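You operate a simulated robot arm through the tools that you are given. There is no shell and no other tool. Be economical: measure what you need, move in short steps, check, and stop when the job is done.

The job below is to be done with a simulated robot arm. You get a single attempt, and the scene is never put back.

## Task
Put things in order on the counter over the drawers. At the end: the grey pipe joiner stands where the yellow hose coupling stood; the yellow hose coupling from the counter over the drawers stands where the red air valve stood; the yellow cloth is on the orange clay saucer; the red air valve stands where the yellow cloth stood; whatever was shut is shut again. Leave all else as you found it, and nothing knocked over.

Only the result counts: the job must be done as asked and must still hold three seconds after the hand-in. Knocking over, shifting, dropping, spilling or breaking anything else fails it. Flat cloth is picked up by pressing the open fingertips on it (5 to 10 N) and closing them slowly along it; thin cloth reads only 2 to 8 mm in the jaws.

## Robot
A 6-joint arm with a two-finger parallel gripper, fixed in place. Base frame: the origin is at the foot of the arm, x ahead of it, y to its left, z up; the work surface is at about z = 900. Lengths are in mm, angles in rad, forces in N, time in s.
With the tool pointing down near the work surface it reaches from about 240 to 640 mm from the base axis. Its first joint turns from -1.152 to 1.152 rad. Payload 2.7 kg.
The TCP is the grasp point between the finger pads, 23 mm short of the fingertips. In the tool frame z runs along the fingers and y along their closing line. The gripper opens to 94 mm. The fingers are 38 mm wide and 10 mm thick; the gripper's body (54 by 96 mm) begins 39 mm behind the TCP.
Orientation is that of the tool frame in the base frame, as [roll, pitch, yaw] about the fixed x, y, z axes, in that order (R = Rz(yaw) Ry(pitch) Rx(roll)). With the fingers straight down and closing along the base's y, the tool's x points along the base's -x, its y along +y and its z along -z.

## Interface
- The arm moves only by the tool step_arm. Its argument "deltas" is a list of rows, each an object (a shift or turn left out is 0, a gripper value left out holds the last) with "delta_pos": the shift along the base's x, y, z in mm, a list of three; "dr": the turn, a rotation vector about the base's x, y, z in rad, a list of three; "grip": the closure, from 0 (fully open) to 1 (shut). In form: [{"delta_pos": [x, y, z], "dr": [wx, wy, wz], "grip": grip}, ...]. A call has 1 to 10 rows; each row is the pose to reach, as a shift and turn from the pose commanded when the call began. Each row takes 0.2 s and may step no farther than 50 mm and 0.15 rad from the row before; otherwise, or with a gripper value out of range, the whole call is refused. A pose out of reach is approached as far as the arm can. The call stops where the force on the tool passes 40 N (or 10 N more than at its start, if that is more) or the arm is blocked; 0.2 s more then pass. Each finger travels about 45 mm/s and halts on what it meets, pressing with about 29 N; the grip force reading is that of the motor and also rises with nothing between the fingers. The clock runs only during rows and for 0.2 s after the last one: add rows that repeat a pose to give the fingers time. It gives the time, the measured TCP pose, the force on the tool (base axes), the opening and the grip force at its end, in the units of the frame above (readings bear some noise), with the torque about the TCP (base axes, N m) and any sound that the robot's microphone picked up.
- Cameras (640 x 400 px; columns grow to the right, rows downward): "scene" is fixed at [71.1, -426.4, 1414.4]; the picture's right is [0.83, -0.56, 0.00], its down [-0.27, -0.40, -0.87] and it looks along [0.49, 0.72, -0.49] (base axes); focal length 337 px, centre (320, 200). "wrist" rides on the gripper at [86, 16, -75] in the tool frame; the picture's right is [-0.18, 0.98, 0.00], its down [-0.58, -0.11, -0.81] and it looks along [-0.79, -0.15, 0.59] (tool axes); focal length 243 px, centre (320, 200). There is no depth. A picture from a camera that has moved, and an enlarged one, comes with that camera's place and axes in the base frame and with its lens.
- camera(camera): a new picture of that camera. The clock stands still meanwhile.
- enlarge(camera, box): a new picture of the part [left, top, right, bottom] of that camera's present view, enlarged. The clock stands still meanwhile.
- job_done(): hands the job in; it is judged then, once.

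Work in short steps. Places have to be worked out from the pictures, the camera data and where the tool is seen: move nearer, look again, correct. Check each grasp and each placing, and mend what went wrong. You have 120 turns and 68 pictures in all, those below and enlarged ones among them. Open the gripper and draw the arm clear of the work before you hand the job in, unless the task says otherwise; then end with one line.

The tools are called after "Emit:" as a command line: name --argument value ..., lists and objects as JSON in quotes. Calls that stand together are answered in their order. step_arm: Moves the arm, as the interface text tells. Its arguments: {"type":"object","properties":{"deltas":{"type":"array","items":{"type":"object","properties":{"delta_pos":{"type":"array","items":{"type":"number"}},"dr":{"type":"array","items":{"type":"number"}},"grip":{"type":"number"}}}}},"required":["deltas"]} The other tools are called the same way: camera (camera) takes a picture; enlarge (camera, box) takes an enlarged picture of a part of a camera's view; job_done () hands the job in.

At the start:

```text
time_s: 0.0
position: [370.7, -37.6, 1219.0]
tool_rot: [-3.138, 0.003, 3.14]
wrist_force: [-0.5, -0.5, -0.1]
ft_torque: [-0.02, -0.01, 0.03]
width: 94.1
grasp_force: 0.1
```

scene: 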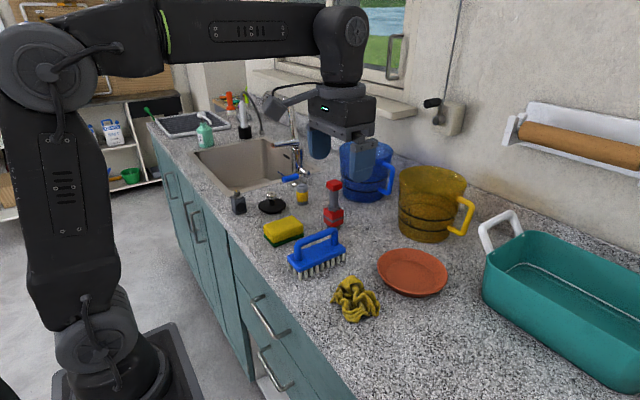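
wrist: 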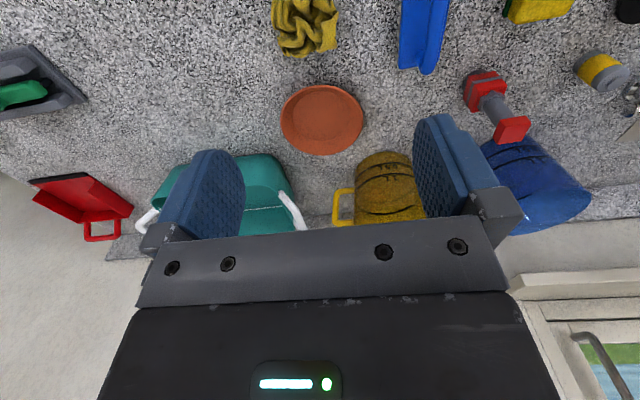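

I'll enlarge the scene picture to identify each object before moving.

Emit:
enlarge --camera "scene" --box '[220, 150, 380, 250]'

Emit:
enlarge --camera "scene" --box '[240, 220, 480, 370]'

```text
4.00 times, centred on (300, 200) of scene
camera zoom: at [71.1, -426.4, 1414.4], right [0.83, -0.56, 0.0], down [-0.27, -0.4, -0.87], along [0.49, 0.72, -0.49], focal length 1348 px, centre (400, 200)
```

zoom: 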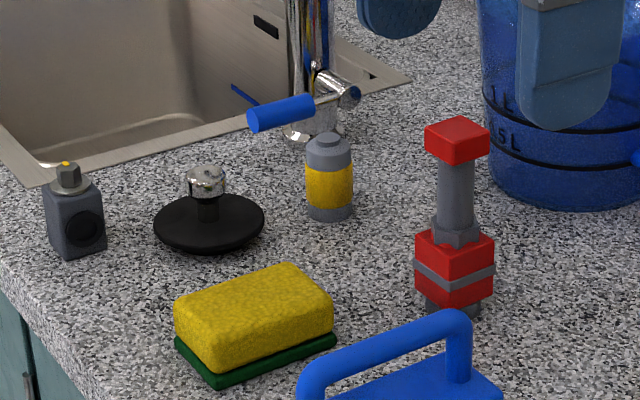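

```text
2.67 times, centred on (360, 295) of scene
camera zoom: at [71.1, -426.4, 1414.4], right [0.83, -0.56, 0.0], down [-0.27, -0.4, -0.87], along [0.49, 0.72, -0.49], focal length 899 px, centre (213, -53)
```

zoom: 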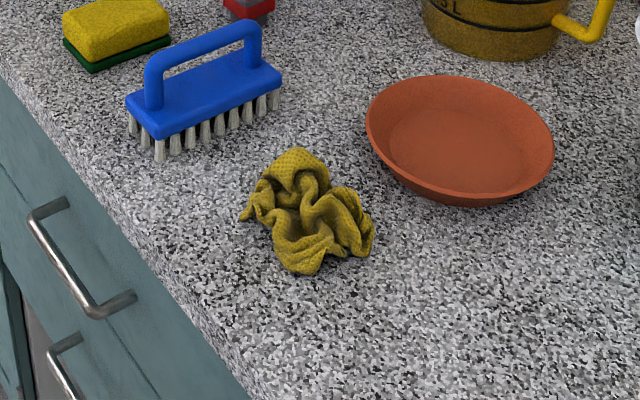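

The tall-red/grey item is the valve and the small yellow/grey cylinder is the coupling; the grey block at the left is likely the joiner. I'll move the wrist camera towards the left part of the counter for a closer look.

Emit:
step_arm --deltas '[{"delta_pos": [-10, 28, -10], "dr": [0, 0, 0.15]}, {"delta_pos": [-20, 56, -20], "dr": [0, 0, 0.3]}, {"delta_pos": [-30, 84, -30], "dr": [0, 0, 0.45]}, {"delta_pos": [-40, 112, -40], "dr": [0, 0, 0.6]}, {"delta_pos": [-50, 140, -50], "dr": [0, 0, 0.75]}, {"delta_pos": [-60, 170, -60], "dr": [0, 0, 0.9]}, {"delta_pos": [-60, 170, -60], "dr": [0, 0, 0.9]}]'

Emit:
camera --camera "wrist"

Emit:
camera --camera "scene"

```text
time_s: 1.6
position: [312.7, 132.2, 1159.1]
tool_rot: [-3.138, 0.001, -2.242]
wrist_force: [-0.6, 0.1, 0.5]
ft_torque: [-0.01, -0.02, -0.02]
width: 94.1
grasp_force: 0.1
```

```text
63 pictures are left
camera wrist: at [244.5, 76.2, 1232.7], right [-0.66, 0.75, 0.0], down [0.44, 0.39, 0.81], along [0.61, 0.53, -0.59], focal length 243 px, centre (320, 200)
```

wrist: 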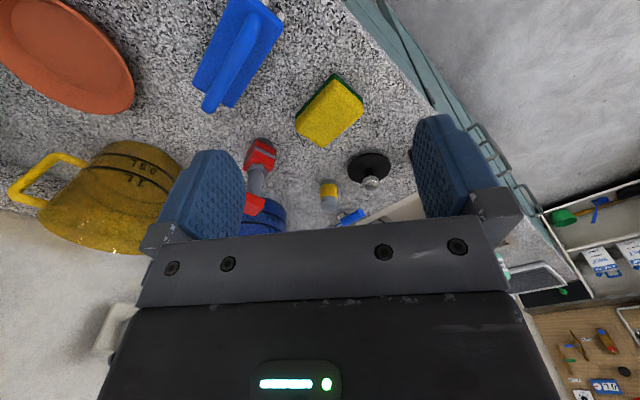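

```text
62 pictures are left
```

scene: 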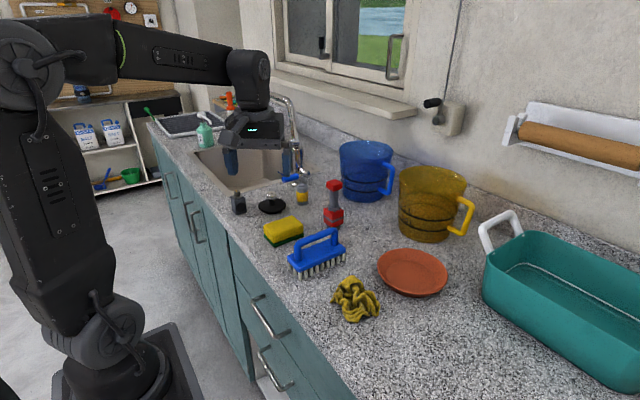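

Grey block is hidden behind a finger. I turn the wrist a little more and move left to see it.

Emit:
step_arm --deltas '[{"delta_pos": [0, 15, 0], "dr": [0, 0, 0.15]}, {"delta_pos": [0, 30, 0], "dr": [0, 0, 0.3]}, {"delta_pos": [0, 40, 0], "dr": [0, 0, 0.4]}, {"delta_pos": [0, 40, 0], "dr": [0, 0, 0.4]}]'

Emit:
camera --camera "wrist"

Emit:
enlarge --camera "wrist" --box '[240, 120, 440, 245]'

Emit:
enlarge --camera "scene" --box '[215, 180, 279, 220]'

```text
time_s: 2.6
position: [311.8, 171.7, 1159.8]
tool_rot: [-3.136, 0.003, -1.841]
wrist_force: [0.1, 0.9, 0.0]
ft_torque: [-0.04, 0.0, -0.01]
width: 94.0
grasp_force: 0.0
```

```text
61 pictures are left
camera wrist: at [272.2, 94.0, 1233.5], right [-0.9, 0.44, 0.0], down [0.26, 0.53, 0.81], along [0.36, 0.72, -0.59], focal length 243 px, centre (320, 200)
```

wrist: 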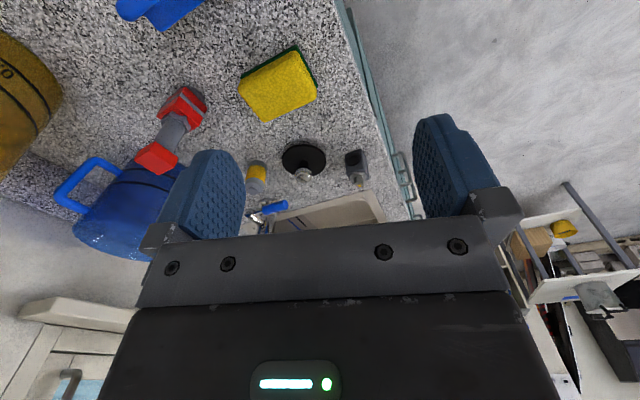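

```text
3.20 times, centred on (340, 182) of wrist
camera zoom: at [272.2, 94.0, 1233.5], right [-0.9, 0.44, 0.0], down [0.26, 0.53, 0.81], along [0.36, 0.72, -0.59], focal length 776 px, centre (256, 256)
```

zoom: 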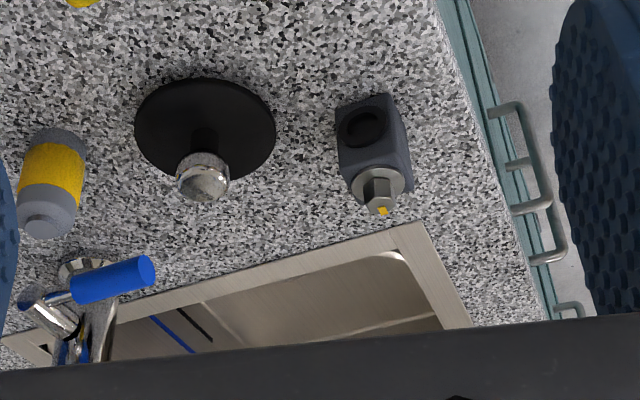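

```text
10.00 times, centred on (247, 200) of scene
camera zoom: at [71.1, -426.4, 1414.4], right [0.83, -0.56, 0.0], down [-0.27, -0.4, -0.87], along [0.49, 0.72, -0.49], focal length 3370 px, centre (1050, 200)
```

zoom: 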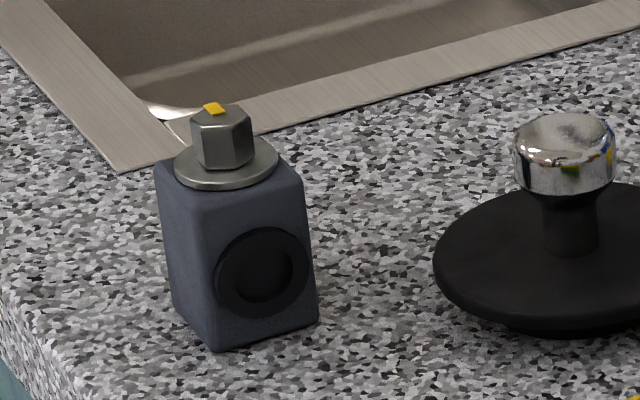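

The grey block is the joiner, at about (352, 406), 31 mm square. Order is cloth → saucer, valve → cloth spot, coupling → valve spot, joiner → coupling spot. I move above the cloth (about (403, -60)) for a closer look.

Emit:
step_arm --deltas '[{"delta_pos": [6, -26, -8], "dr": [0, 0, -0.144]}, {"delta_pos": [13, -52, -16], "dr": [0, 0, -0.289]}, {"delta_pos": [19, -77, -23], "dr": [0, 0, -0.433]}, {"delta_pos": [26, -103, -31], "dr": [0, 0, -0.578]}, {"delta_pos": [32, -129, -39], "dr": [0, 0, -0.722]}, {"delta_pos": [39, -155, -47], "dr": [0, 0, -0.867]}, {"delta_pos": [45, -180, -55], "dr": [0, 0, -1.011]}, {"delta_pos": [52, -206, -62], "dr": [0, 0, -1.156]}, {"delta_pos": [58, -232, -70], "dr": [0, 0, -1.3]}, {"delta_pos": [58, -232, -70], "dr": [0, 0, -1.3]}]'

Emit:
camera --camera "wrist"

Emit:
camera --camera "scene"

```text
time_s: 4.8
position: [370.0, -59.3, 1089.9]
tool_rot: [-3.137, 0.001, 3.138]
wrist_force: [-0.5, -0.1, 0.4]
ft_torque: [0.0, 0.03, 0.02]
width: 93.6
grasp_force: 0.1
```

```text
58 pictures are left
camera wrist: at [282.3, -41.9, 1163.4], right [0.19, 0.98, 0.0], down [0.58, -0.11, 0.81], along [0.79, -0.15, -0.59], focal length 243 px, centre (320, 200)
```

wrist: 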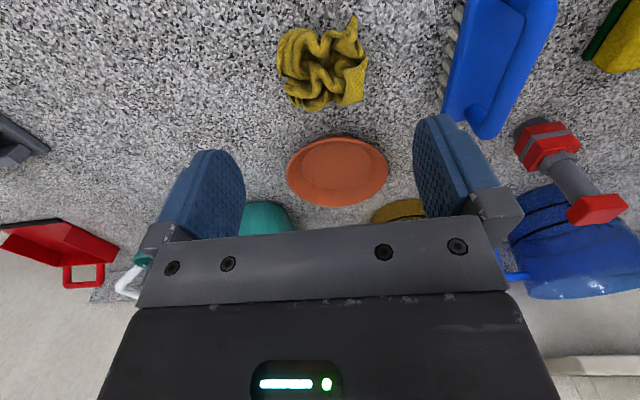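

```text
57 pictures are left
```

scene: 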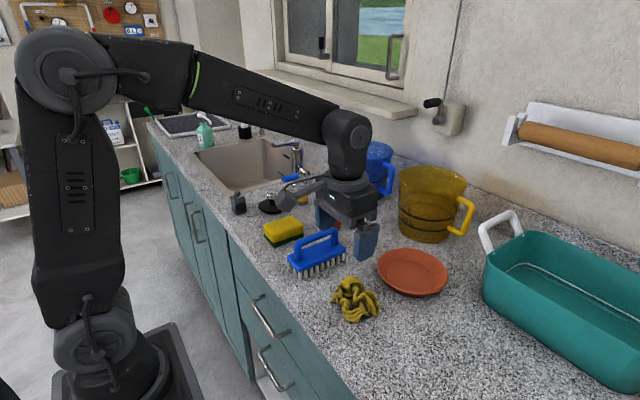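

Both cameras put the cloth at about (398, -60), ~88 mm wide in y. I descend over it with the fingers open, ending just above the counter.

Emit:
step_arm --deltas '[{"delta_pos": [14, 0, -40], "grip": 0}, {"delta_pos": [28, -1, -80]}, {"delta_pos": [28, -1, -115]}, {"delta_pos": [28, -1, -140]}, {"delta_pos": [28, -1, -155]}, {"delta_pos": [28, -1, -155]}]'

Emit:
camera --camera "wrist"

Emit:
enlarge --camera "scene" --box '[280, 220, 440, 320]'

```text
time_s: 6.2
position: [395.4, -62.8, 934.2]
tool_rot: [-3.138, 0.002, 3.14]
wrist_force: [-0.2, -0.3, -0.2]
ft_torque: [-0.03, -0.01, 0.0]
width: 94.1
grasp_force: 0.1
```

```text
56 pictures are left
camera wrist: at [307.9, -44.0, 1008.0], right [0.18, 0.98, 0.0], down [0.58, -0.11, 0.81], along [0.79, -0.15, -0.59], focal length 243 px, centre (320, 200)
```

wrist: 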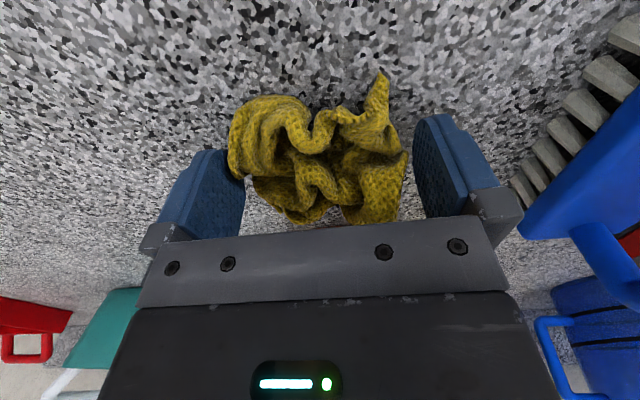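

```text
4.00 times, centred on (360, 270) of scene
camera zoom: at [71.1, -426.4, 1414.4], right [0.83, -0.56, 0.0], down [-0.27, -0.4, -0.87], along [0.49, 0.72, -0.49], focal length 1348 px, centre (160, -80)
```

zoom: 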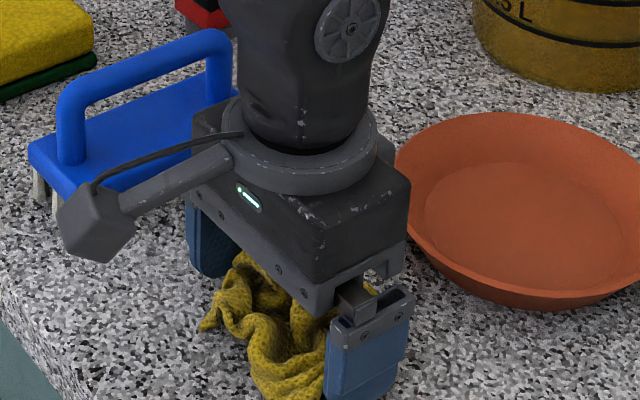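

The cloth is between the fingers, slightly toward -y. I shift 4 mm, lower to near contact and close slowly.

Emit:
step_arm --deltas '[{"delta_pos": [0, -4, -5], "grip": 0}, {"delta_pos": [0, -4, -9], "grip": 0.15}, {"delta_pos": [0, -4, -9], "grip": 0.3}, {"delta_pos": [0, -4, -9], "grip": 0.45}, {"delta_pos": [0, -4, -9], "grip": 0.6}, {"delta_pos": [0, -4, -9], "grip": 0.8}, {"delta_pos": [0, -4, -9], "grip": 1}, {"delta_pos": [0, -4, -9], "grip": 1}, {"delta_pos": [0, -4, -9], "grip": 1}, {"delta_pos": [0, -4, -9], "grip": 1}]'

```text
time_s: 8.4
position: [396.1, -64.5, 926.6]
tool_rot: [-3.138, 0.004, -3.142]
wrist_force: [1.8, -2.5, 24.3]
ft_torque: [-0.79, -0.57, -0.03]
width: 84.7
grasp_force: 29.6
```

Closing halted at 84.7 mm with 24 N downward load. I look before anything else.

Emit:
camera --camera "wrist"

Emit:
enlarge --camera "scene" --box '[280, 220, 440, 320]'

```text
54 pictures are left
camera wrist: at [308.7, -47.4, 999.6], right [0.18, 0.98, 0.0], down [0.58, -0.11, 0.81], along [0.79, -0.15, -0.59], focal length 243 px, centre (320, 200)
```

wrist: 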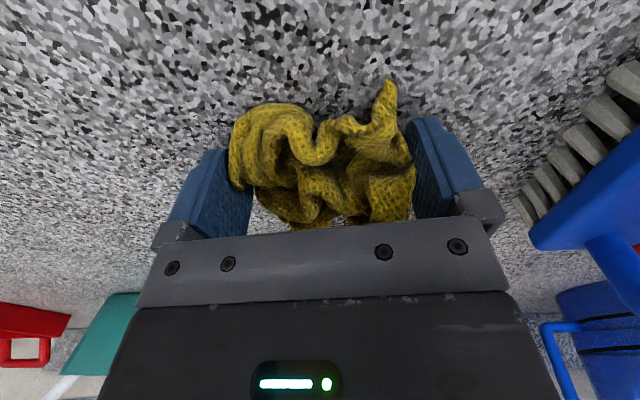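

```text
4.00 times, centred on (360, 270) of scene
camera zoom: at [70.9, -426.4, 1414.4], right [0.83, -0.56, 0.0], down [-0.27, -0.4, -0.87], along [0.49, 0.72, -0.49], focal length 1348 px, centre (160, -80)
```

zoom: 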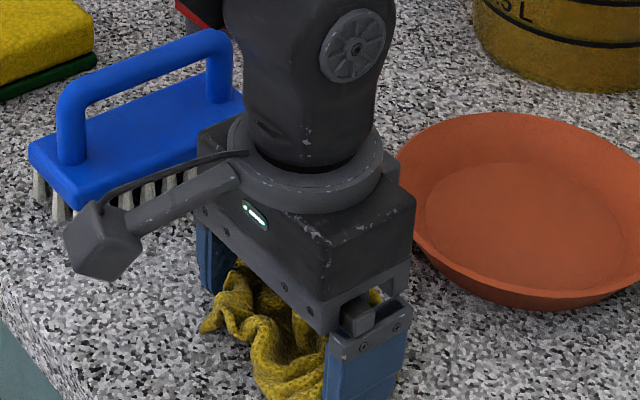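

Both fingers touch the cloth clump, which seems stiff. I lift slightly with the grip closed to see whether it tightens or comes along.

Emit:
step_arm --deltas '[{"delta_pos": [0, 0, 2], "grip": 1}, {"delta_pos": [0, 0, 4], "grip": 1}, {"delta_pos": [0, 0, 4], "grip": 1}, {"delta_pos": [0, 0, 4], "grip": 1}]'

```text
time_s: 9.4
position: [395.1, -65.6, 928.8]
tool_rot: [-3.138, 0.0, 3.139]
wrist_force: [-0.8, 0.5, 0.4]
ft_torque: [0.03, 0.03, 0.01]
width: 84.2
grasp_force: 28.9
```

Force unloaded and the grip still holds at 84 mm. I lift further and look.

Emit:
step_arm --deltas '[{"delta_pos": [0, 0, 15], "grip": 1}, {"delta_pos": [0, 0, 35]}, {"delta_pos": [0, 0, 60]}, {"delta_pos": [0, 0, 80]}, {"delta_pos": [0, 0, 80]}]'

Emit:
camera --camera "wrist"

Emit:
enlarge --camera "scene" --box '[280, 200, 480, 325]'

```text
time_s: 10.6
position: [396.8, -64.8, 1010.8]
tool_rot: [-3.137, 0.002, -3.14]
wrist_force: [-0.6, 0.2, -0.6]
ft_torque: [0.0, 0.04, 0.0]
width: 84.7
grasp_force: 29.1
```

```text
52 pictures are left
camera wrist: at [310.2, -47.9, 1083.9], right [0.18, 0.98, 0.0], down [0.58, -0.11, 0.81], along [0.79, -0.15, -0.59], focal length 243 px, centre (320, 200)
```

wrist: 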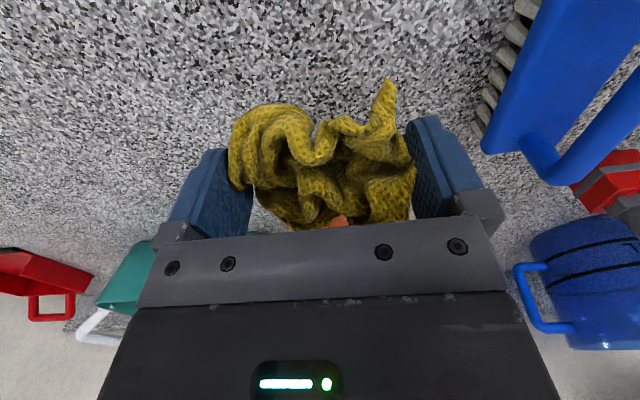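

```text
3.20 times, centred on (380, 262) of scene
camera zoom: at [71.1, -426.4, 1414.4], right [0.83, -0.56, 0.0], down [-0.27, -0.4, -0.87], along [0.49, 0.72, -0.49], focal length 1078 px, centre (128, 0)
```

zoom: 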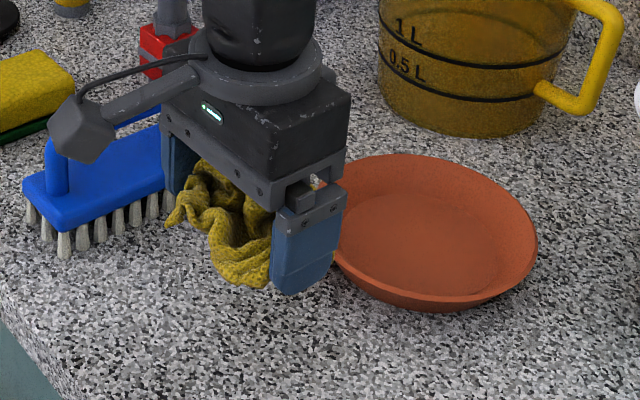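

The cloth is held. The spot it stood on is about (397, -64). I now carry it at height over the saucer (about (545, -70)) and look again.

Emit:
step_arm --deltas '[{"delta_pos": [10, 0, 35], "grip": 1}, {"delta_pos": [45, -2, 60]}, {"delta_pos": [80, -4, 64]}, {"delta_pos": [115, -4, 64]}, {"delta_pos": [148, -4, 64]}, {"delta_pos": [148, -4, 64]}]'

Emit:
camera --camera "wrist"

Emit:
enlarge --camera "scene" --box '[340, 200, 500, 300]'

```text
time_s: 12.0
position: [545.1, -68.8, 1073.6]
tool_rot: [-3.138, -0.001, 3.14]
wrist_force: [0.9, 0.0, -0.1]
ft_torque: [0.01, 0.0, -0.01]
width: 84.3
grasp_force: 28.4
```

```text
50 pictures are left
camera wrist: at [457.8, -50.7, 1147.2], right [0.18, 0.98, 0.0], down [0.58, -0.11, 0.81], along [0.79, -0.15, -0.59], focal length 243 px, centre (320, 200)
```

wrist: 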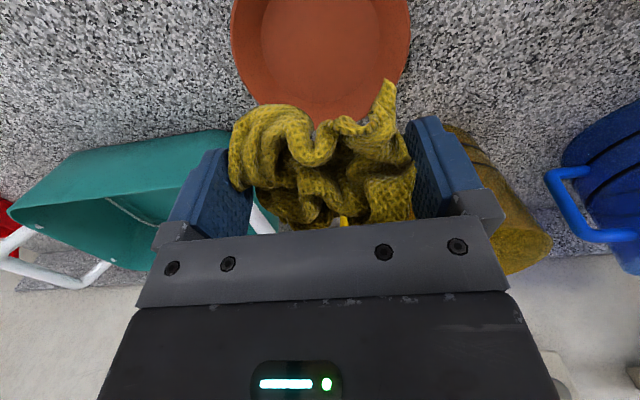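

```text
4.00 times, centred on (420, 250) of scene
camera zoom: at [71.1, -426.4, 1414.4], right [0.83, -0.56, 0.0], down [-0.27, -0.4, -0.87], along [0.49, 0.72, -0.49], focal length 1348 px, centre (-80, 0)
```

zoom: 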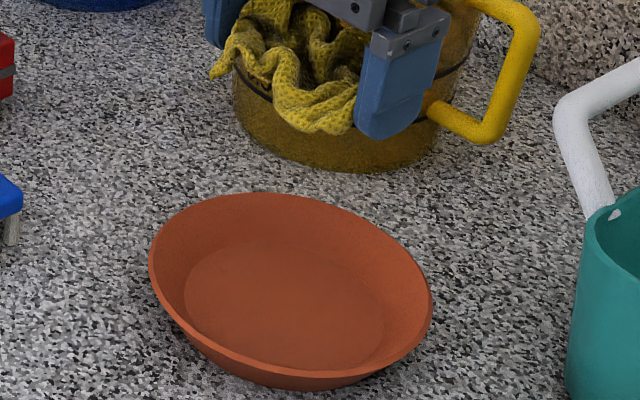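

Saucer centre works out at about (545, -68), rim radius ~72, floor radius ~51; the TCP is over it. I descend to have the cloth ~10 mm above the saucer floor.

Emit:
step_arm --deltas '[{"delta_pos": [0, 0, -40], "grip": 1}, {"delta_pos": [0, 0, -80]}, {"delta_pos": [0, 0, -110]}, {"delta_pos": [0, 0, -125]}, {"delta_pos": [0, 0, -132]}, {"delta_pos": [0, 0, -132]}]'

Emit:
enlarge --camera "scene" --box '[340, 200, 500, 300]'

```text
time_s: 13.4
position: [545.6, -68.0, 943.1]
tool_rot: [-3.137, 0.006, 3.141]
wrist_force: [2.8, -1.2, 11.3]
ft_torque: [0.58, 0.16, -0.16]
width: 84.3
grasp_force: 29.3
```

```text
4.00 times, centred on (420, 250) of scene
camera zoom: at [71.0, -426.4, 1414.4], right [0.83, -0.56, 0.0], down [-0.27, -0.4, -0.87], along [0.49, 0.72, -0.49], focal length 1348 px, centre (-80, 0)
```

zoom: 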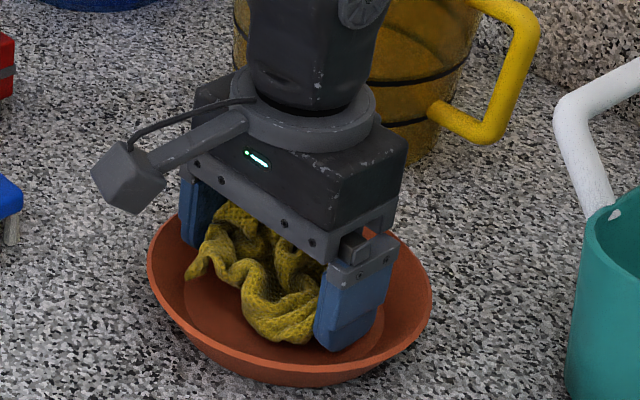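

The +y finger touches the saucer wall (torque +0.58 about x), so I raise, shift 7 mm toward -y and lower again gently.

Emit:
step_arm --deltas '[{"delta_pos": [0, 0, 5], "grip": 1}, {"delta_pos": [-1, -7, 5]}, {"delta_pos": [-1, -7, 0]}, {"delta_pos": [-1, -7, -2]}, {"delta_pos": [-1, -7, -2]}]'

```text
time_s: 14.6
position: [544.7, -75.9, 941.9]
tool_rot: [-3.136, 0.006, -3.141]
wrist_force: [0.8, 4.0, 12.8]
ft_torque: [-0.55, 0.21, -0.03]
width: 84.3
grasp_force: 28.7
```

Now the -y finger touches; the middle is y ≈ -72. I centre there, rise a few mm to free contact, and open slightly to drop the cloth onto the floor.

Emit:
step_arm --deltas '[{"delta_pos": [0, 0, 4], "grip": 1}, {"delta_pos": [0, 4, 4], "grip": 1}, {"delta_pos": [0, 4, 4], "grip": 1}, {"delta_pos": [0, 4, 4], "grip": 0.05}, {"delta_pos": [0, 4, 4], "grip": 0.05}, {"delta_pos": [0, 4, 4], "grip": 0.05}, {"delta_pos": [0, 4, 4], "grip": 0.05}]'

Emit:
enlarge --camera "scene" --box '[340, 200, 500, 300]'

```text
time_s: 16.2
position: [543.7, -71.8, 943.6]
tool_rot: [-3.138, 0.001, 3.141]
wrist_force: [-0.1, 0.4, 0.3]
ft_torque: [0.01, 0.03, -0.03]
width: 89.4
grasp_force: 0.1
```

```text
4.00 times, centred on (420, 250) of scene
camera zoom: at [71.1, -426.4, 1414.4], right [0.83, -0.56, 0.0], down [-0.27, -0.4, -0.87], along [0.49, 0.72, -0.49], focal length 1348 px, centre (-80, 0)
```

zoom: 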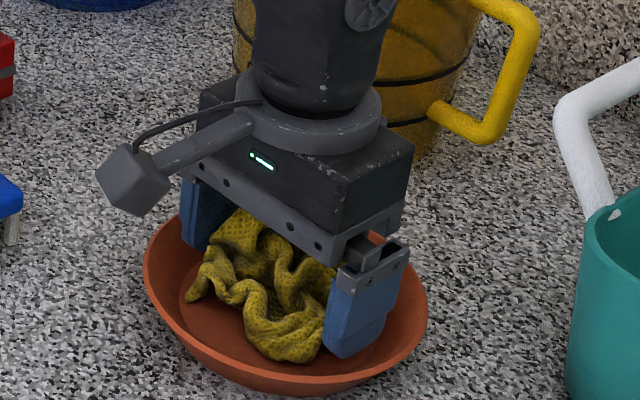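

Cloth is on the saucer. I raise straight up slowly and check.

Emit:
step_arm --deltas '[{"delta_pos": [0, 0, 15]}, {"delta_pos": [0, 0, 40]}, {"delta_pos": [0, 0, 80]}, {"delta_pos": [0, 0, 120]}, {"delta_pos": [0, 0, 160]}, {"delta_pos": [-30, 20, 190], "grip": 0}]'

Emit:
enlarge --camera "scene" --box '[340, 200, 500, 300]'

Emit:
camera --camera "wrist"

```text
time_s: 17.6
position: [510.8, -51.4, 1132.8]
tool_rot: [-3.136, 0.001, 3.139]
wrist_force: [0.1, 0.7, 0.4]
ft_torque: [-0.01, -0.02, 0.01]
width: 94.0
grasp_force: 0.1
```

```text
4.00 times, centred on (420, 250) of scene
camera zoom: at [71.1, -426.4, 1414.4], right [0.83, -0.56, 0.0], down [-0.27, -0.4, -0.87], along [0.49, 0.72, -0.49], focal length 1348 px, centre (-80, 0)
```

zoom: 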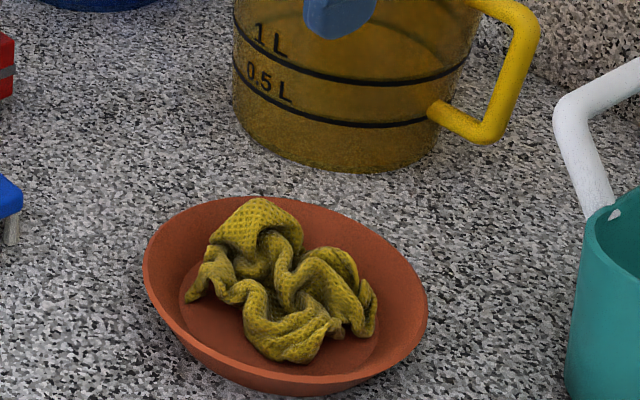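

```text
45 pictures are left
camera wrist: at [424.8, -34.4, 1206.9], right [0.19, 0.98, 0.0], down [0.58, -0.11, 0.81], along [0.79, -0.15, -0.59], focal length 243 px, centre (320, 200)
```

wrist: 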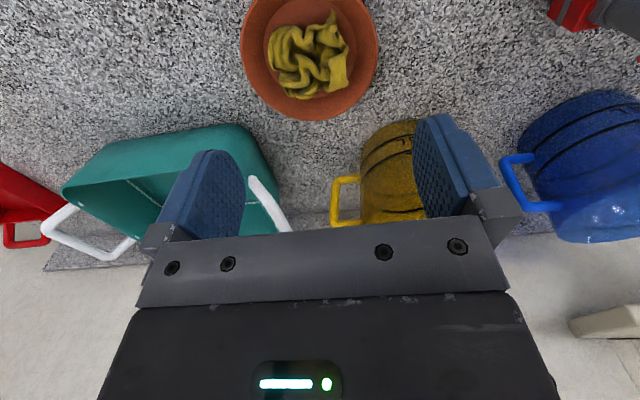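

The cloth sits well. But the saucer shifted by roughly (-6, -4) mm from my finger contacts; I'll nudge it back with closed fingers from its near side. First go to (447, -134) outside the rim and descend.

Emit:
step_arm --deltas '[{"delta_pos": [-22, -28, 0], "grip": 1}, {"delta_pos": [-43, -55, 0]}, {"delta_pos": [-64, -83, -20]}, {"delta_pos": [-64, -83, -60]}, {"delta_pos": [-64, -83, -105]}, {"delta_pos": [-64, -83, -150]}, {"delta_pos": [-64, -83, -190]}, {"delta_pos": [-64, -83, -202]}, {"delta_pos": [-64, -83, -202]}]'

Emit:
enlarge --camera "scene" --box '[340, 200, 500, 300]'

Emit:
camera --camera "wrist"

```text
time_s: 19.6
position: [448.6, -134.9, 931.8]
tool_rot: [-3.136, 0.003, 3.139]
wrist_force: [-0.4, -0.1, -0.5]
ft_torque: [0.01, -0.03, -0.01]
width: 0.0
grasp_force: 28.9
```

```text
4.00 times, centred on (420, 250) of scene
camera zoom: at [71.1, -426.4, 1414.4], right [0.83, -0.56, 0.0], down [-0.27, -0.4, -0.87], along [0.49, 0.72, -0.49], focal length 1348 px, centre (-80, 0)
```

zoom: 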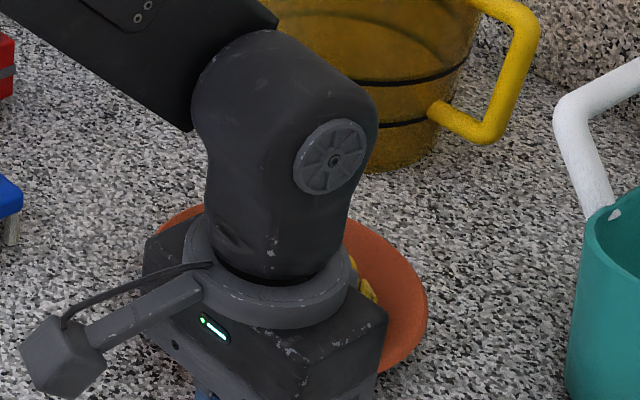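

```text
43 pictures are left
camera wrist: at [362.2, -117.7, 1005.7], right [0.18, 0.98, 0.0], down [0.58, -0.11, 0.81], along [0.79, -0.15, -0.59], focal length 243 px, centre (320, 200)
```

wrist: 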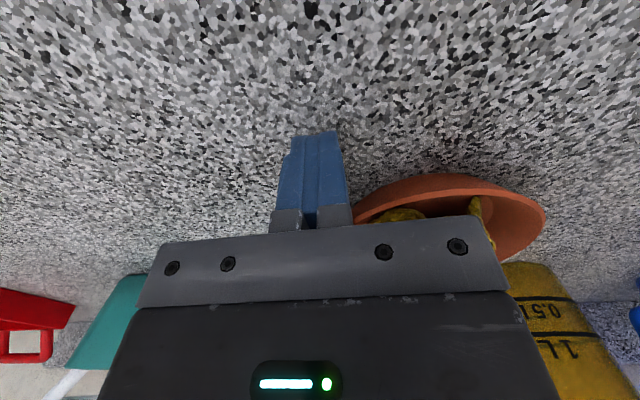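

Contact expected after ~16 mm along (0.83, 0.56). I advance 19 mm slowly and check the force and the saucer's right edge (target column 433; now 428).

Emit:
step_arm --deltas '[{"delta_pos": [5, 3.4, 0], "grip": 1}, {"delta_pos": [9, 6, 0]}, {"delta_pos": [12, 8, 0]}, {"delta_pos": [14, 9.4, 0]}, {"delta_pos": [16, 10.7, 0]}]'

Emit:
enlarge --camera "scene" --box '[340, 200, 500, 300]'

```text
time_s: 20.8
position: [464.3, -123.0, 931.2]
tool_rot: [-3.139, 0.003, -3.141]
wrist_force: [0.1, 0.0, -0.4]
ft_torque: [-0.02, 0.02, 0.0]
width: 0.0
grasp_force: 28.8
```

```text
4.00 times, centred on (420, 250) of scene
camera zoom: at [71.1, -426.4, 1414.4], right [0.83, -0.56, 0.0], down [-0.27, -0.4, -0.87], along [0.49, 0.72, -0.49], focal length 1348 px, centre (-80, 0)
```

zoom: 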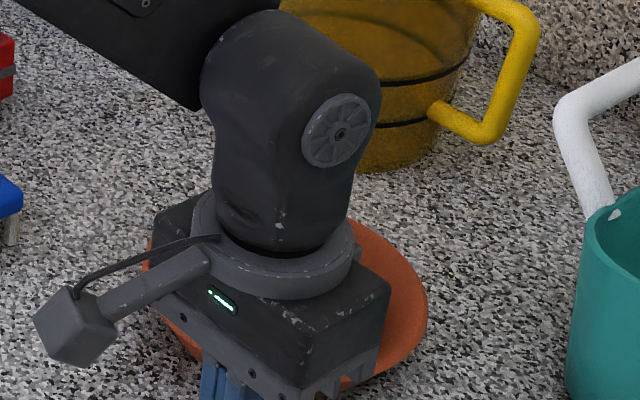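

No contact yet. Advance another 6 mm in small steps.

Emit:
step_arm --deltas '[{"delta_pos": [1.7, 1.1, 0], "grip": 1}, {"delta_pos": [3.3, 2.2, 0]}, {"delta_pos": [5, 3.4, 0]}]'

Emit:
enlarge --camera "scene" --box '[340, 200, 500, 300]'

```text
time_s: 21.6
position: [470.9, -121.1, 932.7]
tool_rot: [-3.139, 0.001, 3.141]
wrist_force: [0.0, -0.6, -0.6]
ft_torque: [-0.01, -0.01, 0.0]
width: 0.1
grasp_force: 29.2
```

```text
4.00 times, centred on (420, 250) of scene
camera zoom: at [71.1, -426.4, 1414.4], right [0.83, -0.56, 0.0], down [-0.27, -0.4, -0.87], along [0.49, 0.72, -0.49], focal length 1348 px, centre (-80, 0)
```

zoom: 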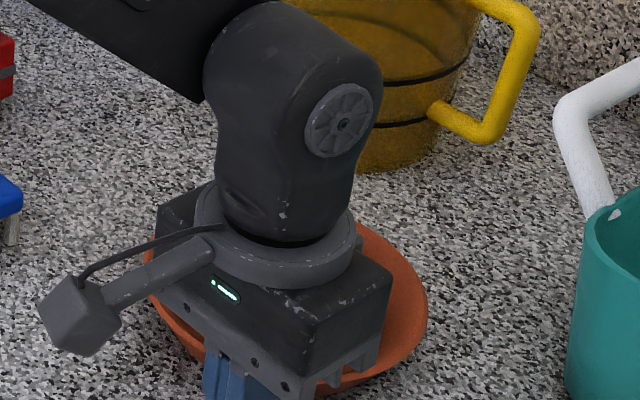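

Still no visible motion. Another 4 mm.

Emit:
step_arm --deltas '[{"delta_pos": [1.7, 1.1, 0], "grip": 1}, {"delta_pos": [3.3, 2.2, 0]}, {"delta_pos": [3.3, 2.2, 0]}]'

Emit:
enlarge --camera "scene" --box '[340, 200, 500, 300]'

Emit:
enlarge --camera "wrist" --box '[260, 110, 420, 210]'

```text
time_s: 22.4
position: [474.1, -119.3, 931.9]
tool_rot: [-3.139, 0.002, -3.141]
wrist_force: [-0.4, 0.4, 0.7]
ft_torque: [-0.01, 0.01, -0.03]
width: 0.1
grasp_force: 29.3
```

```text
4.00 times, centred on (420, 250) of scene
camera zoom: at [71.1, -426.4, 1414.4], right [0.83, -0.56, 0.0], down [-0.27, -0.4, -0.87], along [0.49, 0.72, -0.49], focal length 1348 px, centre (-80, 0)
```

zoom: 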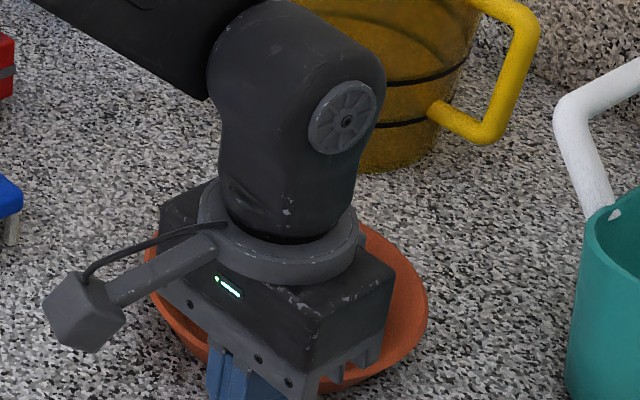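

```text
4.00 times, centred on (340, 160) of wrist
camera zoom: at [387.4, -101.4, 1004.9], right [0.18, 0.98, 0.0], down [0.58, -0.11, 0.81], along [0.79, -0.15, -0.59], focal length 970 px, centre (240, 360)
```

zoom: 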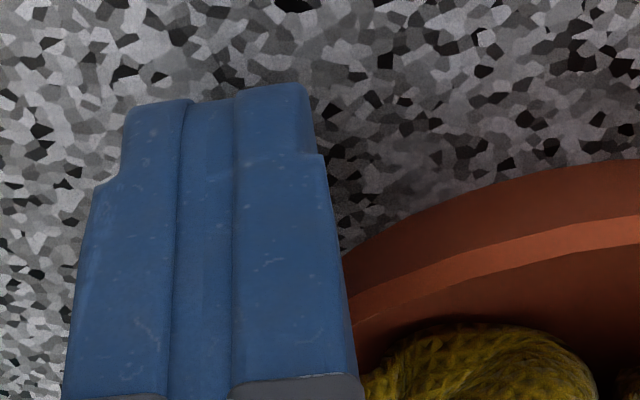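

Nearly touching. Advance 4 mm more, watching.

Emit:
step_arm --deltas '[{"delta_pos": [1.7, 1.1, 0], "grip": 1}, {"delta_pos": [3.3, 2.2, 0]}, {"delta_pos": [4, 2.7, 0]}, {"delta_pos": [4, 2.7, 0]}]'

Emit:
enlarge --camera "scene" --box '[340, 200, 500, 300]'

```text
time_s: 23.4
position: [477.8, -115.2, 930.8]
tool_rot: [-3.138, 0.001, -3.141]
wrist_force: [0.3, -0.6, 1.1]
ft_torque: [0.02, 0.01, 0.01]
width: 0.0
grasp_force: 28.6
```

```text
4.00 times, centred on (420, 250) of scene
camera zoom: at [71.1, -426.4, 1414.4], right [0.83, -0.56, 0.0], down [-0.27, -0.4, -0.87], along [0.49, 0.72, -0.49], focal length 1348 px, centre (-80, 0)
```

zoom: 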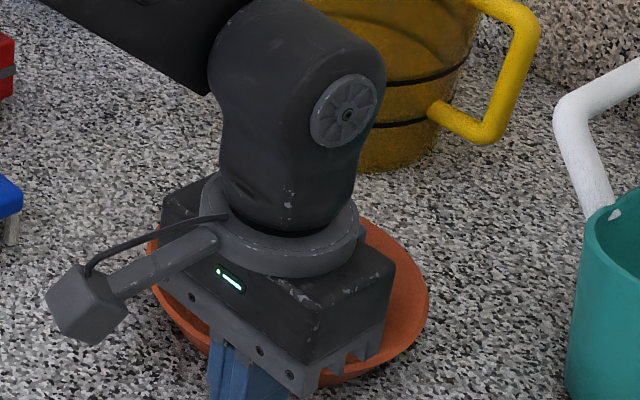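

It is just starting to move (edges +1 to 2 px). Advance 5 mm further, then back off and compare.

Emit:
step_arm --deltas '[{"delta_pos": [1.5, 1, 0], "grip": 1}, {"delta_pos": [3, 2, 0]}, {"delta_pos": [4.2, 2.8, 0]}, {"delta_pos": [4.2, 2.8, 0]}, {"delta_pos": [-6, -4, 0]}, {"delta_pos": [-30, -20, 0]}, {"delta_pos": [-60, -50, 15]}, {"delta_pos": [-80, -60, 60]}, {"delta_pos": [-80, -30, 100]}, {"delta_pos": [-80, 0, 140]}]'

Emit:
enlarge --camera "scene" --box '[340, 200, 500, 300]'

```text
refused: row 8 steps farther than a row can; nothing moved
```

```text
4.00 times, centred on (420, 250) of scene
camera zoom: at [71.1, -426.4, 1414.4], right [0.83, -0.56, 0.0], down [-0.27, -0.4, -0.87], along [0.49, 0.72, -0.49], focal length 1348 px, centre (-80, 0)
```

zoom: 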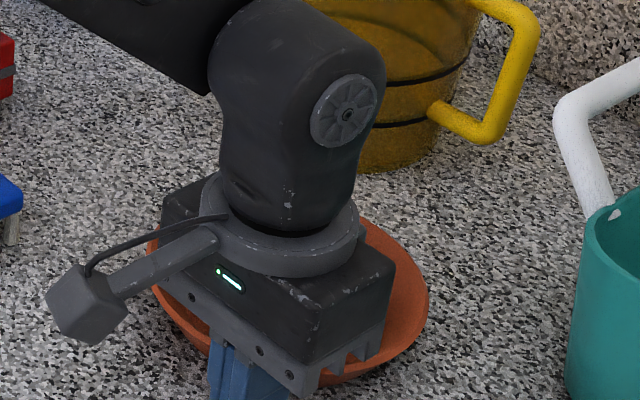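

Row spacing was too big; I repeat with smaller steps.

Emit:
step_arm --deltas '[{"delta_pos": [1.5, 1, 0], "grip": 1}, {"delta_pos": [3, 2, 0]}, {"delta_pos": [4.2, 2.8, 0]}, {"delta_pos": [4.2, 2.8, 0]}, {"delta_pos": [-6, -4, 0]}, {"delta_pos": [-30, -20, 0]}, {"delta_pos": [-60, -40, 15]}, {"delta_pos": [-80, -40, 55]}, {"delta_pos": [-80, -20, 95]}, {"delta_pos": [-80, 10, 130]}]'

Emit:
enlarge --camera "scene" --box '[340, 200, 500, 300]'

```text
time_s: 25.6
position: [395.7, -102.1, 1062.2]
tool_rot: [-3.138, 0.001, 3.141]
wrist_force: [0.1, -0.5, -0.6]
ft_torque: [-0.02, 0.04, 0.0]
width: 0.0
grasp_force: 28.9
```

```text
4.00 times, centred on (420, 250) of scene
camera zoom: at [71.1, -426.4, 1414.4], right [0.83, -0.56, 0.0], down [-0.27, -0.4, -0.87], along [0.49, 0.72, -0.49], focal length 1348 px, centre (-80, 0)
```

zoom: 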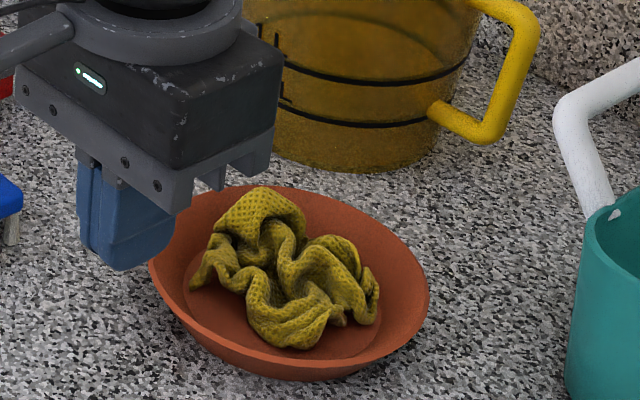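

The push overshot: the saucer is now about (+3, +7) mm off its original place. I'll nudge it ~6 mm toward -y from its +y side; first position at (549, 36).

Emit:
step_arm --deltas '[{"delta_pos": [35, 30, 0], "grip": 1}, {"delta_pos": [70, 60, 0]}, {"delta_pos": [105, 95, 0]}, {"delta_pos": [140, 125, 0]}, {"delta_pos": [153, 138, 0]}, {"delta_pos": [153, 138, -45]}, {"delta_pos": [153, 138, -90]}, {"delta_pos": [153, 138, -130]}, {"delta_pos": [153, 138, -130]}]'

Emit:
enlarge --camera "scene" --box '[340, 200, 500, 300]'

```text
time_s: 27.6
position: [551.8, 30.9, 930.3]
tool_rot: [-3.138, 0.002, 3.141]
wrist_force: [-0.4, 0.1, 0.0]
ft_torque: [-0.01, -0.01, -0.03]
width: 0.0
grasp_force: 28.6
```

```text
4.00 times, centred on (420, 250) of scene
camera zoom: at [71.1, -426.4, 1414.4], right [0.83, -0.56, 0.0], down [-0.27, -0.4, -0.87], along [0.49, 0.72, -0.49], focal length 1348 px, centre (-80, 0)
```

zoom: 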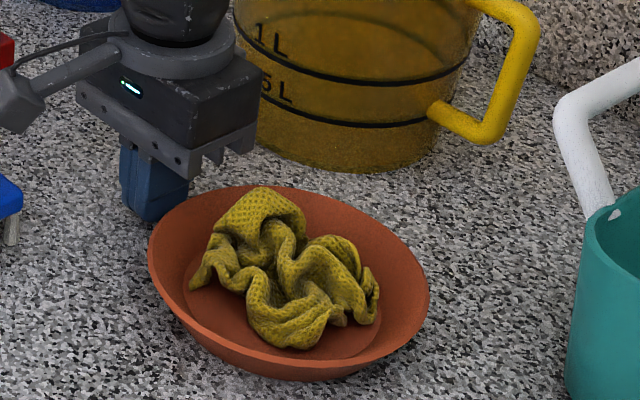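

Good view. For the right push direction I move to the far-side (+x) position before pushing along (-0.45, -0.89).

Emit:
step_arm --deltas '[{"delta_pos": [25, 2, 0], "grip": 1}, {"delta_pos": [54, 0, 0]}, {"delta_pos": [52, -4, 0]}, {"delta_pos": [50, -8, 0]}, {"delta_pos": [50, -8, 0]}]'

Emit:
enlarge --camera "scene" --box '[340, 200, 500, 300]'

```text
time_s: 28.8
position: [601.4, 24.1, 931.8]
tool_rot: [-3.138, 0.001, 3.14]
wrist_force: [0.1, -1.4, 0.1]
ft_torque: [-0.02, -0.01, -0.01]
width: 0.0
grasp_force: 28.8
```

```text
4.00 times, centred on (420, 250) of scene
camera zoom: at [71.1, -426.4, 1414.4], right [0.83, -0.56, 0.0], down [-0.27, -0.4, -0.87], along [0.49, 0.72, -0.49], focal length 1348 px, centre (-80, 0)
```

zoom: 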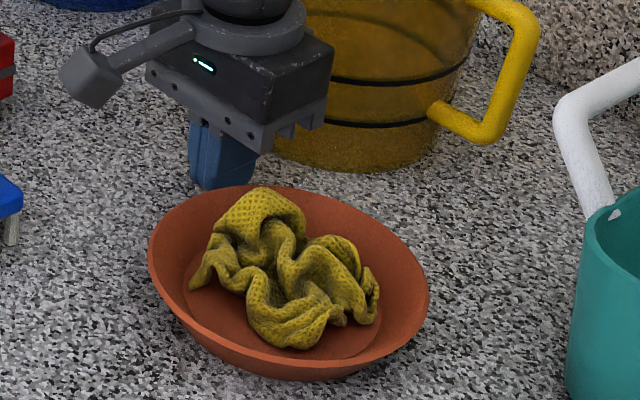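

Not touched yet. Advance 16 mm along (-0.45, -0.89) in small steps.

Emit:
step_arm --deltas '[{"delta_pos": [-2.7, -5.3, 0], "grip": 1}, {"delta_pos": [-4.5, -8.9, 0]}, {"delta_pos": [-5.9, -11.6, 0]}, {"delta_pos": [-7.2, -14.2, 0]}, {"delta_pos": [-7.2, -14.2, 0]}]'

Emit:
enlarge --camera "scene" --box '[340, 200, 500, 300]'

```text
time_s: 30.0
position: [592.9, 9.9, 931.4]
tool_rot: [-3.137, 0.001, 3.141]
wrist_force: [-0.3, 0.4, 0.4]
ft_torque: [-0.04, -0.01, 0.03]
width: 0.3
grasp_force: 29.2
```

```text
4.00 times, centred on (420, 250) of scene
camera zoom: at [71.1, -426.4, 1414.4], right [0.83, -0.56, 0.0], down [-0.27, -0.4, -0.87], along [0.49, 0.72, -0.49], focal length 1348 px, centre (-80, 0)
```

zoom: 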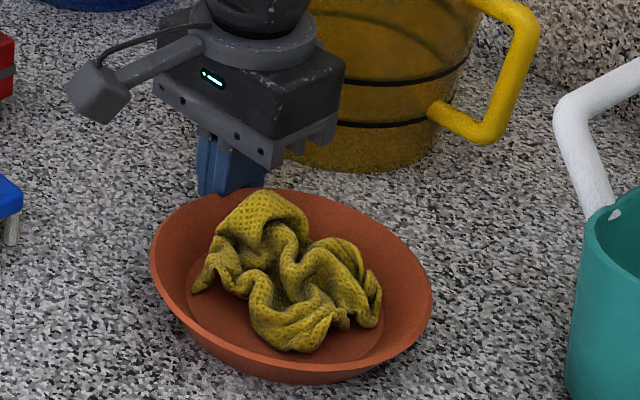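

The saucer moves as wanted; about 4 mm remain. I push that and then retreat and rise.

Emit:
step_arm --deltas '[{"delta_pos": [-1.5, -2, 0], "grip": 1}, {"delta_pos": [-2.6, -3.8, 0]}, {"delta_pos": [-2.6, -3.8, 0]}, {"delta_pos": [0, 2, 0]}, {"delta_pos": [5, 14, 0]}, {"delta_pos": [5, 20, 40]}, {"delta_pos": [-5, 40, 80]}, {"delta_pos": [-25, 60, 120]}]'

Emit:
enlarge --camera "scene" --box '[340, 200, 500, 300]'

```text
time_s: 31.8
position: [568.7, 70.1, 1050.8]
tool_rot: [-3.138, 0.001, 3.142]
wrist_force: [0.7, 0.1, 0.2]
ft_torque: [0.0, -0.01, 0.01]
width: 0.0
grasp_force: 28.8
```

```text
4.00 times, centred on (420, 250) of scene
camera zoom: at [71.1, -426.4, 1414.4], right [0.83, -0.56, 0.0], down [-0.27, -0.4, -0.87], along [0.49, 0.72, -0.49], focal length 1348 px, centre (-80, 0)
```

zoom: 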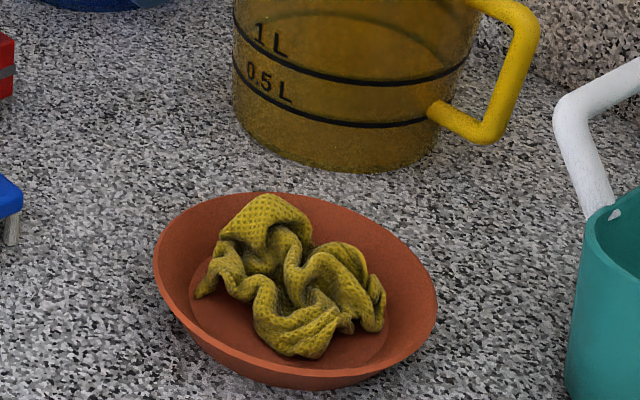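

The saucer is within ~2-3 mm of its original place. Next the red valve, about (535, 190) and ~130 mm tall, with a cube-shaped top. I move back for a wrist view of it.

Emit:
step_arm --deltas '[{"delta_pos": [-30, 10, 30], "grip": 0}, {"delta_pos": [-65, 40, 60]}, {"delta_pos": [-95, 75, 70]}, {"delta_pos": [-103, 110, 70]}, {"delta_pos": [-103, 110, 70]}]'

Emit:
camera --camera "wrist"

Emit:
enlarge --camera "scene" --box '[302, 170, 366, 230]'

```text
refused: row 2 steps farther than a row can; nothing moved
```

```text
31 pictures are left
camera wrist: at [482.6, 87.3, 1124.9], right [0.18, 0.98, 0.0], down [0.58, -0.11, 0.81], along [0.79, -0.15, -0.59], focal length 243 px, centre (320, 200)
```

wrist: 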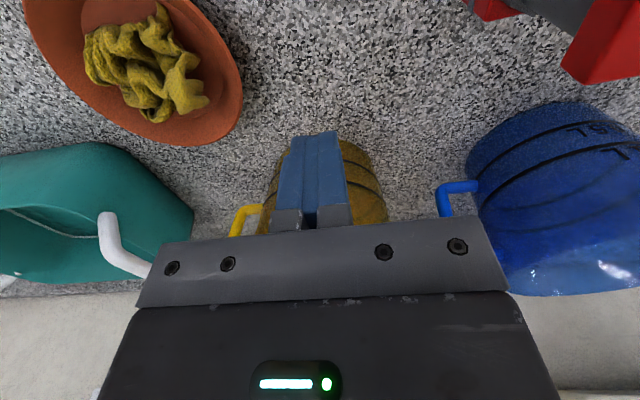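

```text
6.67 times, centred on (334, 200) of scene
camera zoom: at [71.1, -426.4, 1414.4], right [0.83, -0.56, 0.0], down [-0.27, -0.4, -0.87], along [0.49, 0.72, -0.49], focal length 2247 px, centre (227, 200)
```

zoom: 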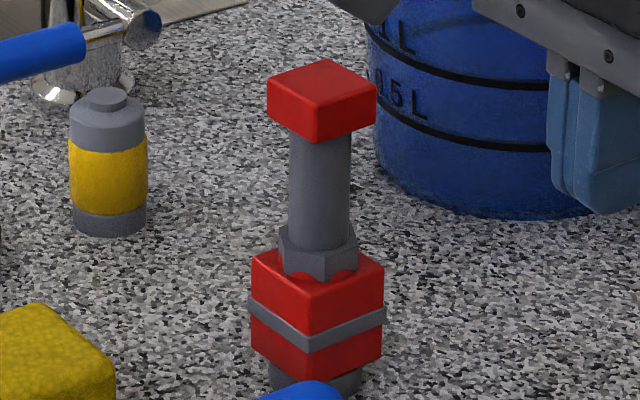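

Cap is ~29 mm square, ~15 mm thick, top at z ≈ 1030, rotated ~0.1 rad; base centre ≈ (534, 190). I back off to a viewpoint (steps ≤ 50 mm).

Emit:
step_arm --deltas '[{"delta_pos": [-25, 10, 25], "grip": 0}, {"delta_pos": [-50, 35, 50]}, {"delta_pos": [-75, 65, 70], "dr": [0, 0, 0.05]}, {"delta_pos": [-100, 90, 70], "dr": [0, 0, 0.1]}, {"delta_pos": [-103, 115, 70], "dr": [0, 0, 0.1]}, {"delta_pos": [-103, 115, 70], "dr": [0, 0, 0.1]}]'

Emit:
camera --camera "wrist"

```text
time_s: 33.2
position: [465.6, 186.9, 1119.6]
tool_rot: [-3.137, 0.002, -3.044]
wrist_force: [0.7, -0.7, 0.3]
ft_torque: [0.02, 0.03, 0.06]
width: 94.0
grasp_force: 0.0
```

```text
29 pictures are left
camera wrist: at [377.6, 194.7, 1193.8], right [0.09, 1.0, 0.0], down [0.59, -0.05, 0.81], along [0.8, -0.07, -0.59], focal length 243 px, centre (320, 200)
```

wrist: 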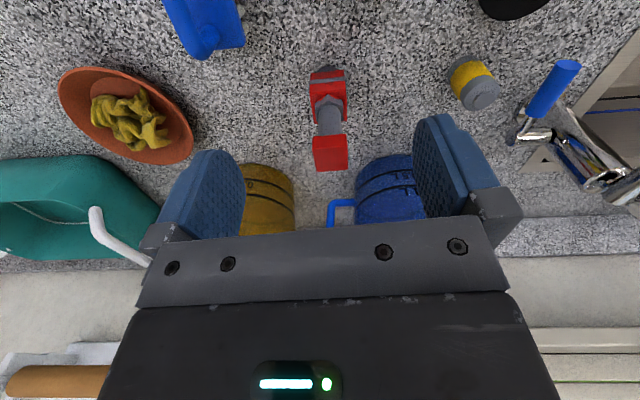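

Wrist view agrees: cap centre at about (532, 190). I move above it and descend so the pads straddle the cap.

Emit:
step_arm --deltas '[{"delta_pos": [35, 2, 0], "dr": [0, 0, 0], "grip": 0}, {"delta_pos": [66.5, 3, 0]}, {"delta_pos": [66.5, 3, -40]}, {"delta_pos": [66.5, 3, -80]}, {"delta_pos": [66.5, 3, -102]}, {"delta_pos": [66.5, 3, -102]}]'

Emit:
camera --camera "wrist"

```text
time_s: 34.6
position: [534.2, 188.2, 1020.1]
tool_rot: [-3.14, 0.002, -3.043]
wrist_force: [-0.1, 0.1, 0.6]
ft_torque: [0.03, 0.01, -0.03]
width: 93.9
grasp_force: 0.1
```

```text
28 pictures are left
camera wrist: at [444.7, 196.7, 1093.6], right [0.09, 1.0, 0.0], down [0.59, -0.05, 0.81], along [0.8, -0.07, -0.59], focal length 243 px, centre (320, 200)
```

wrist: 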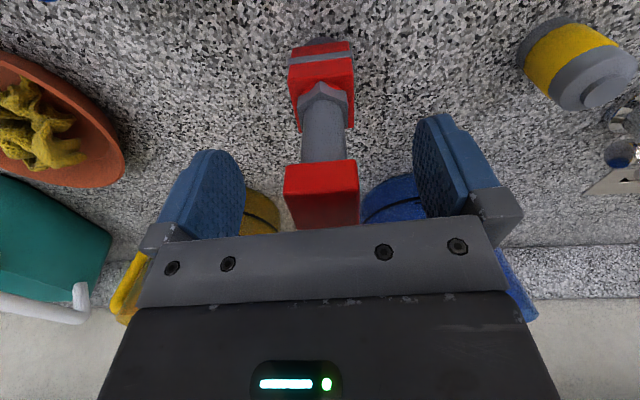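

Cap is between the pads, slightly toward -y. I shift 3 mm and close.

Emit:
step_arm --deltas '[{"delta_pos": [0, -3, 0], "grip": 0}, {"delta_pos": [0, -3, 0], "grip": 0.4}, {"delta_pos": [0, -3, 0], "grip": 0.6}, {"delta_pos": [0, -3, 0], "grip": 0.75}, {"delta_pos": [0, -3, 0], "grip": 1}, {"delta_pos": [0, -3, 0], "grip": 1}, {"delta_pos": [0, -3, 0], "grip": 1}]'

```text
time_s: 36.2
position: [532.7, 184.9, 1021.9]
tool_rot: [-3.139, 0.002, -3.043]
wrist_force: [1.3, 0.2, 0.3]
ft_torque: [0.06, 0.02, 0.02]
width: 29.1
grasp_force: 29.3
```

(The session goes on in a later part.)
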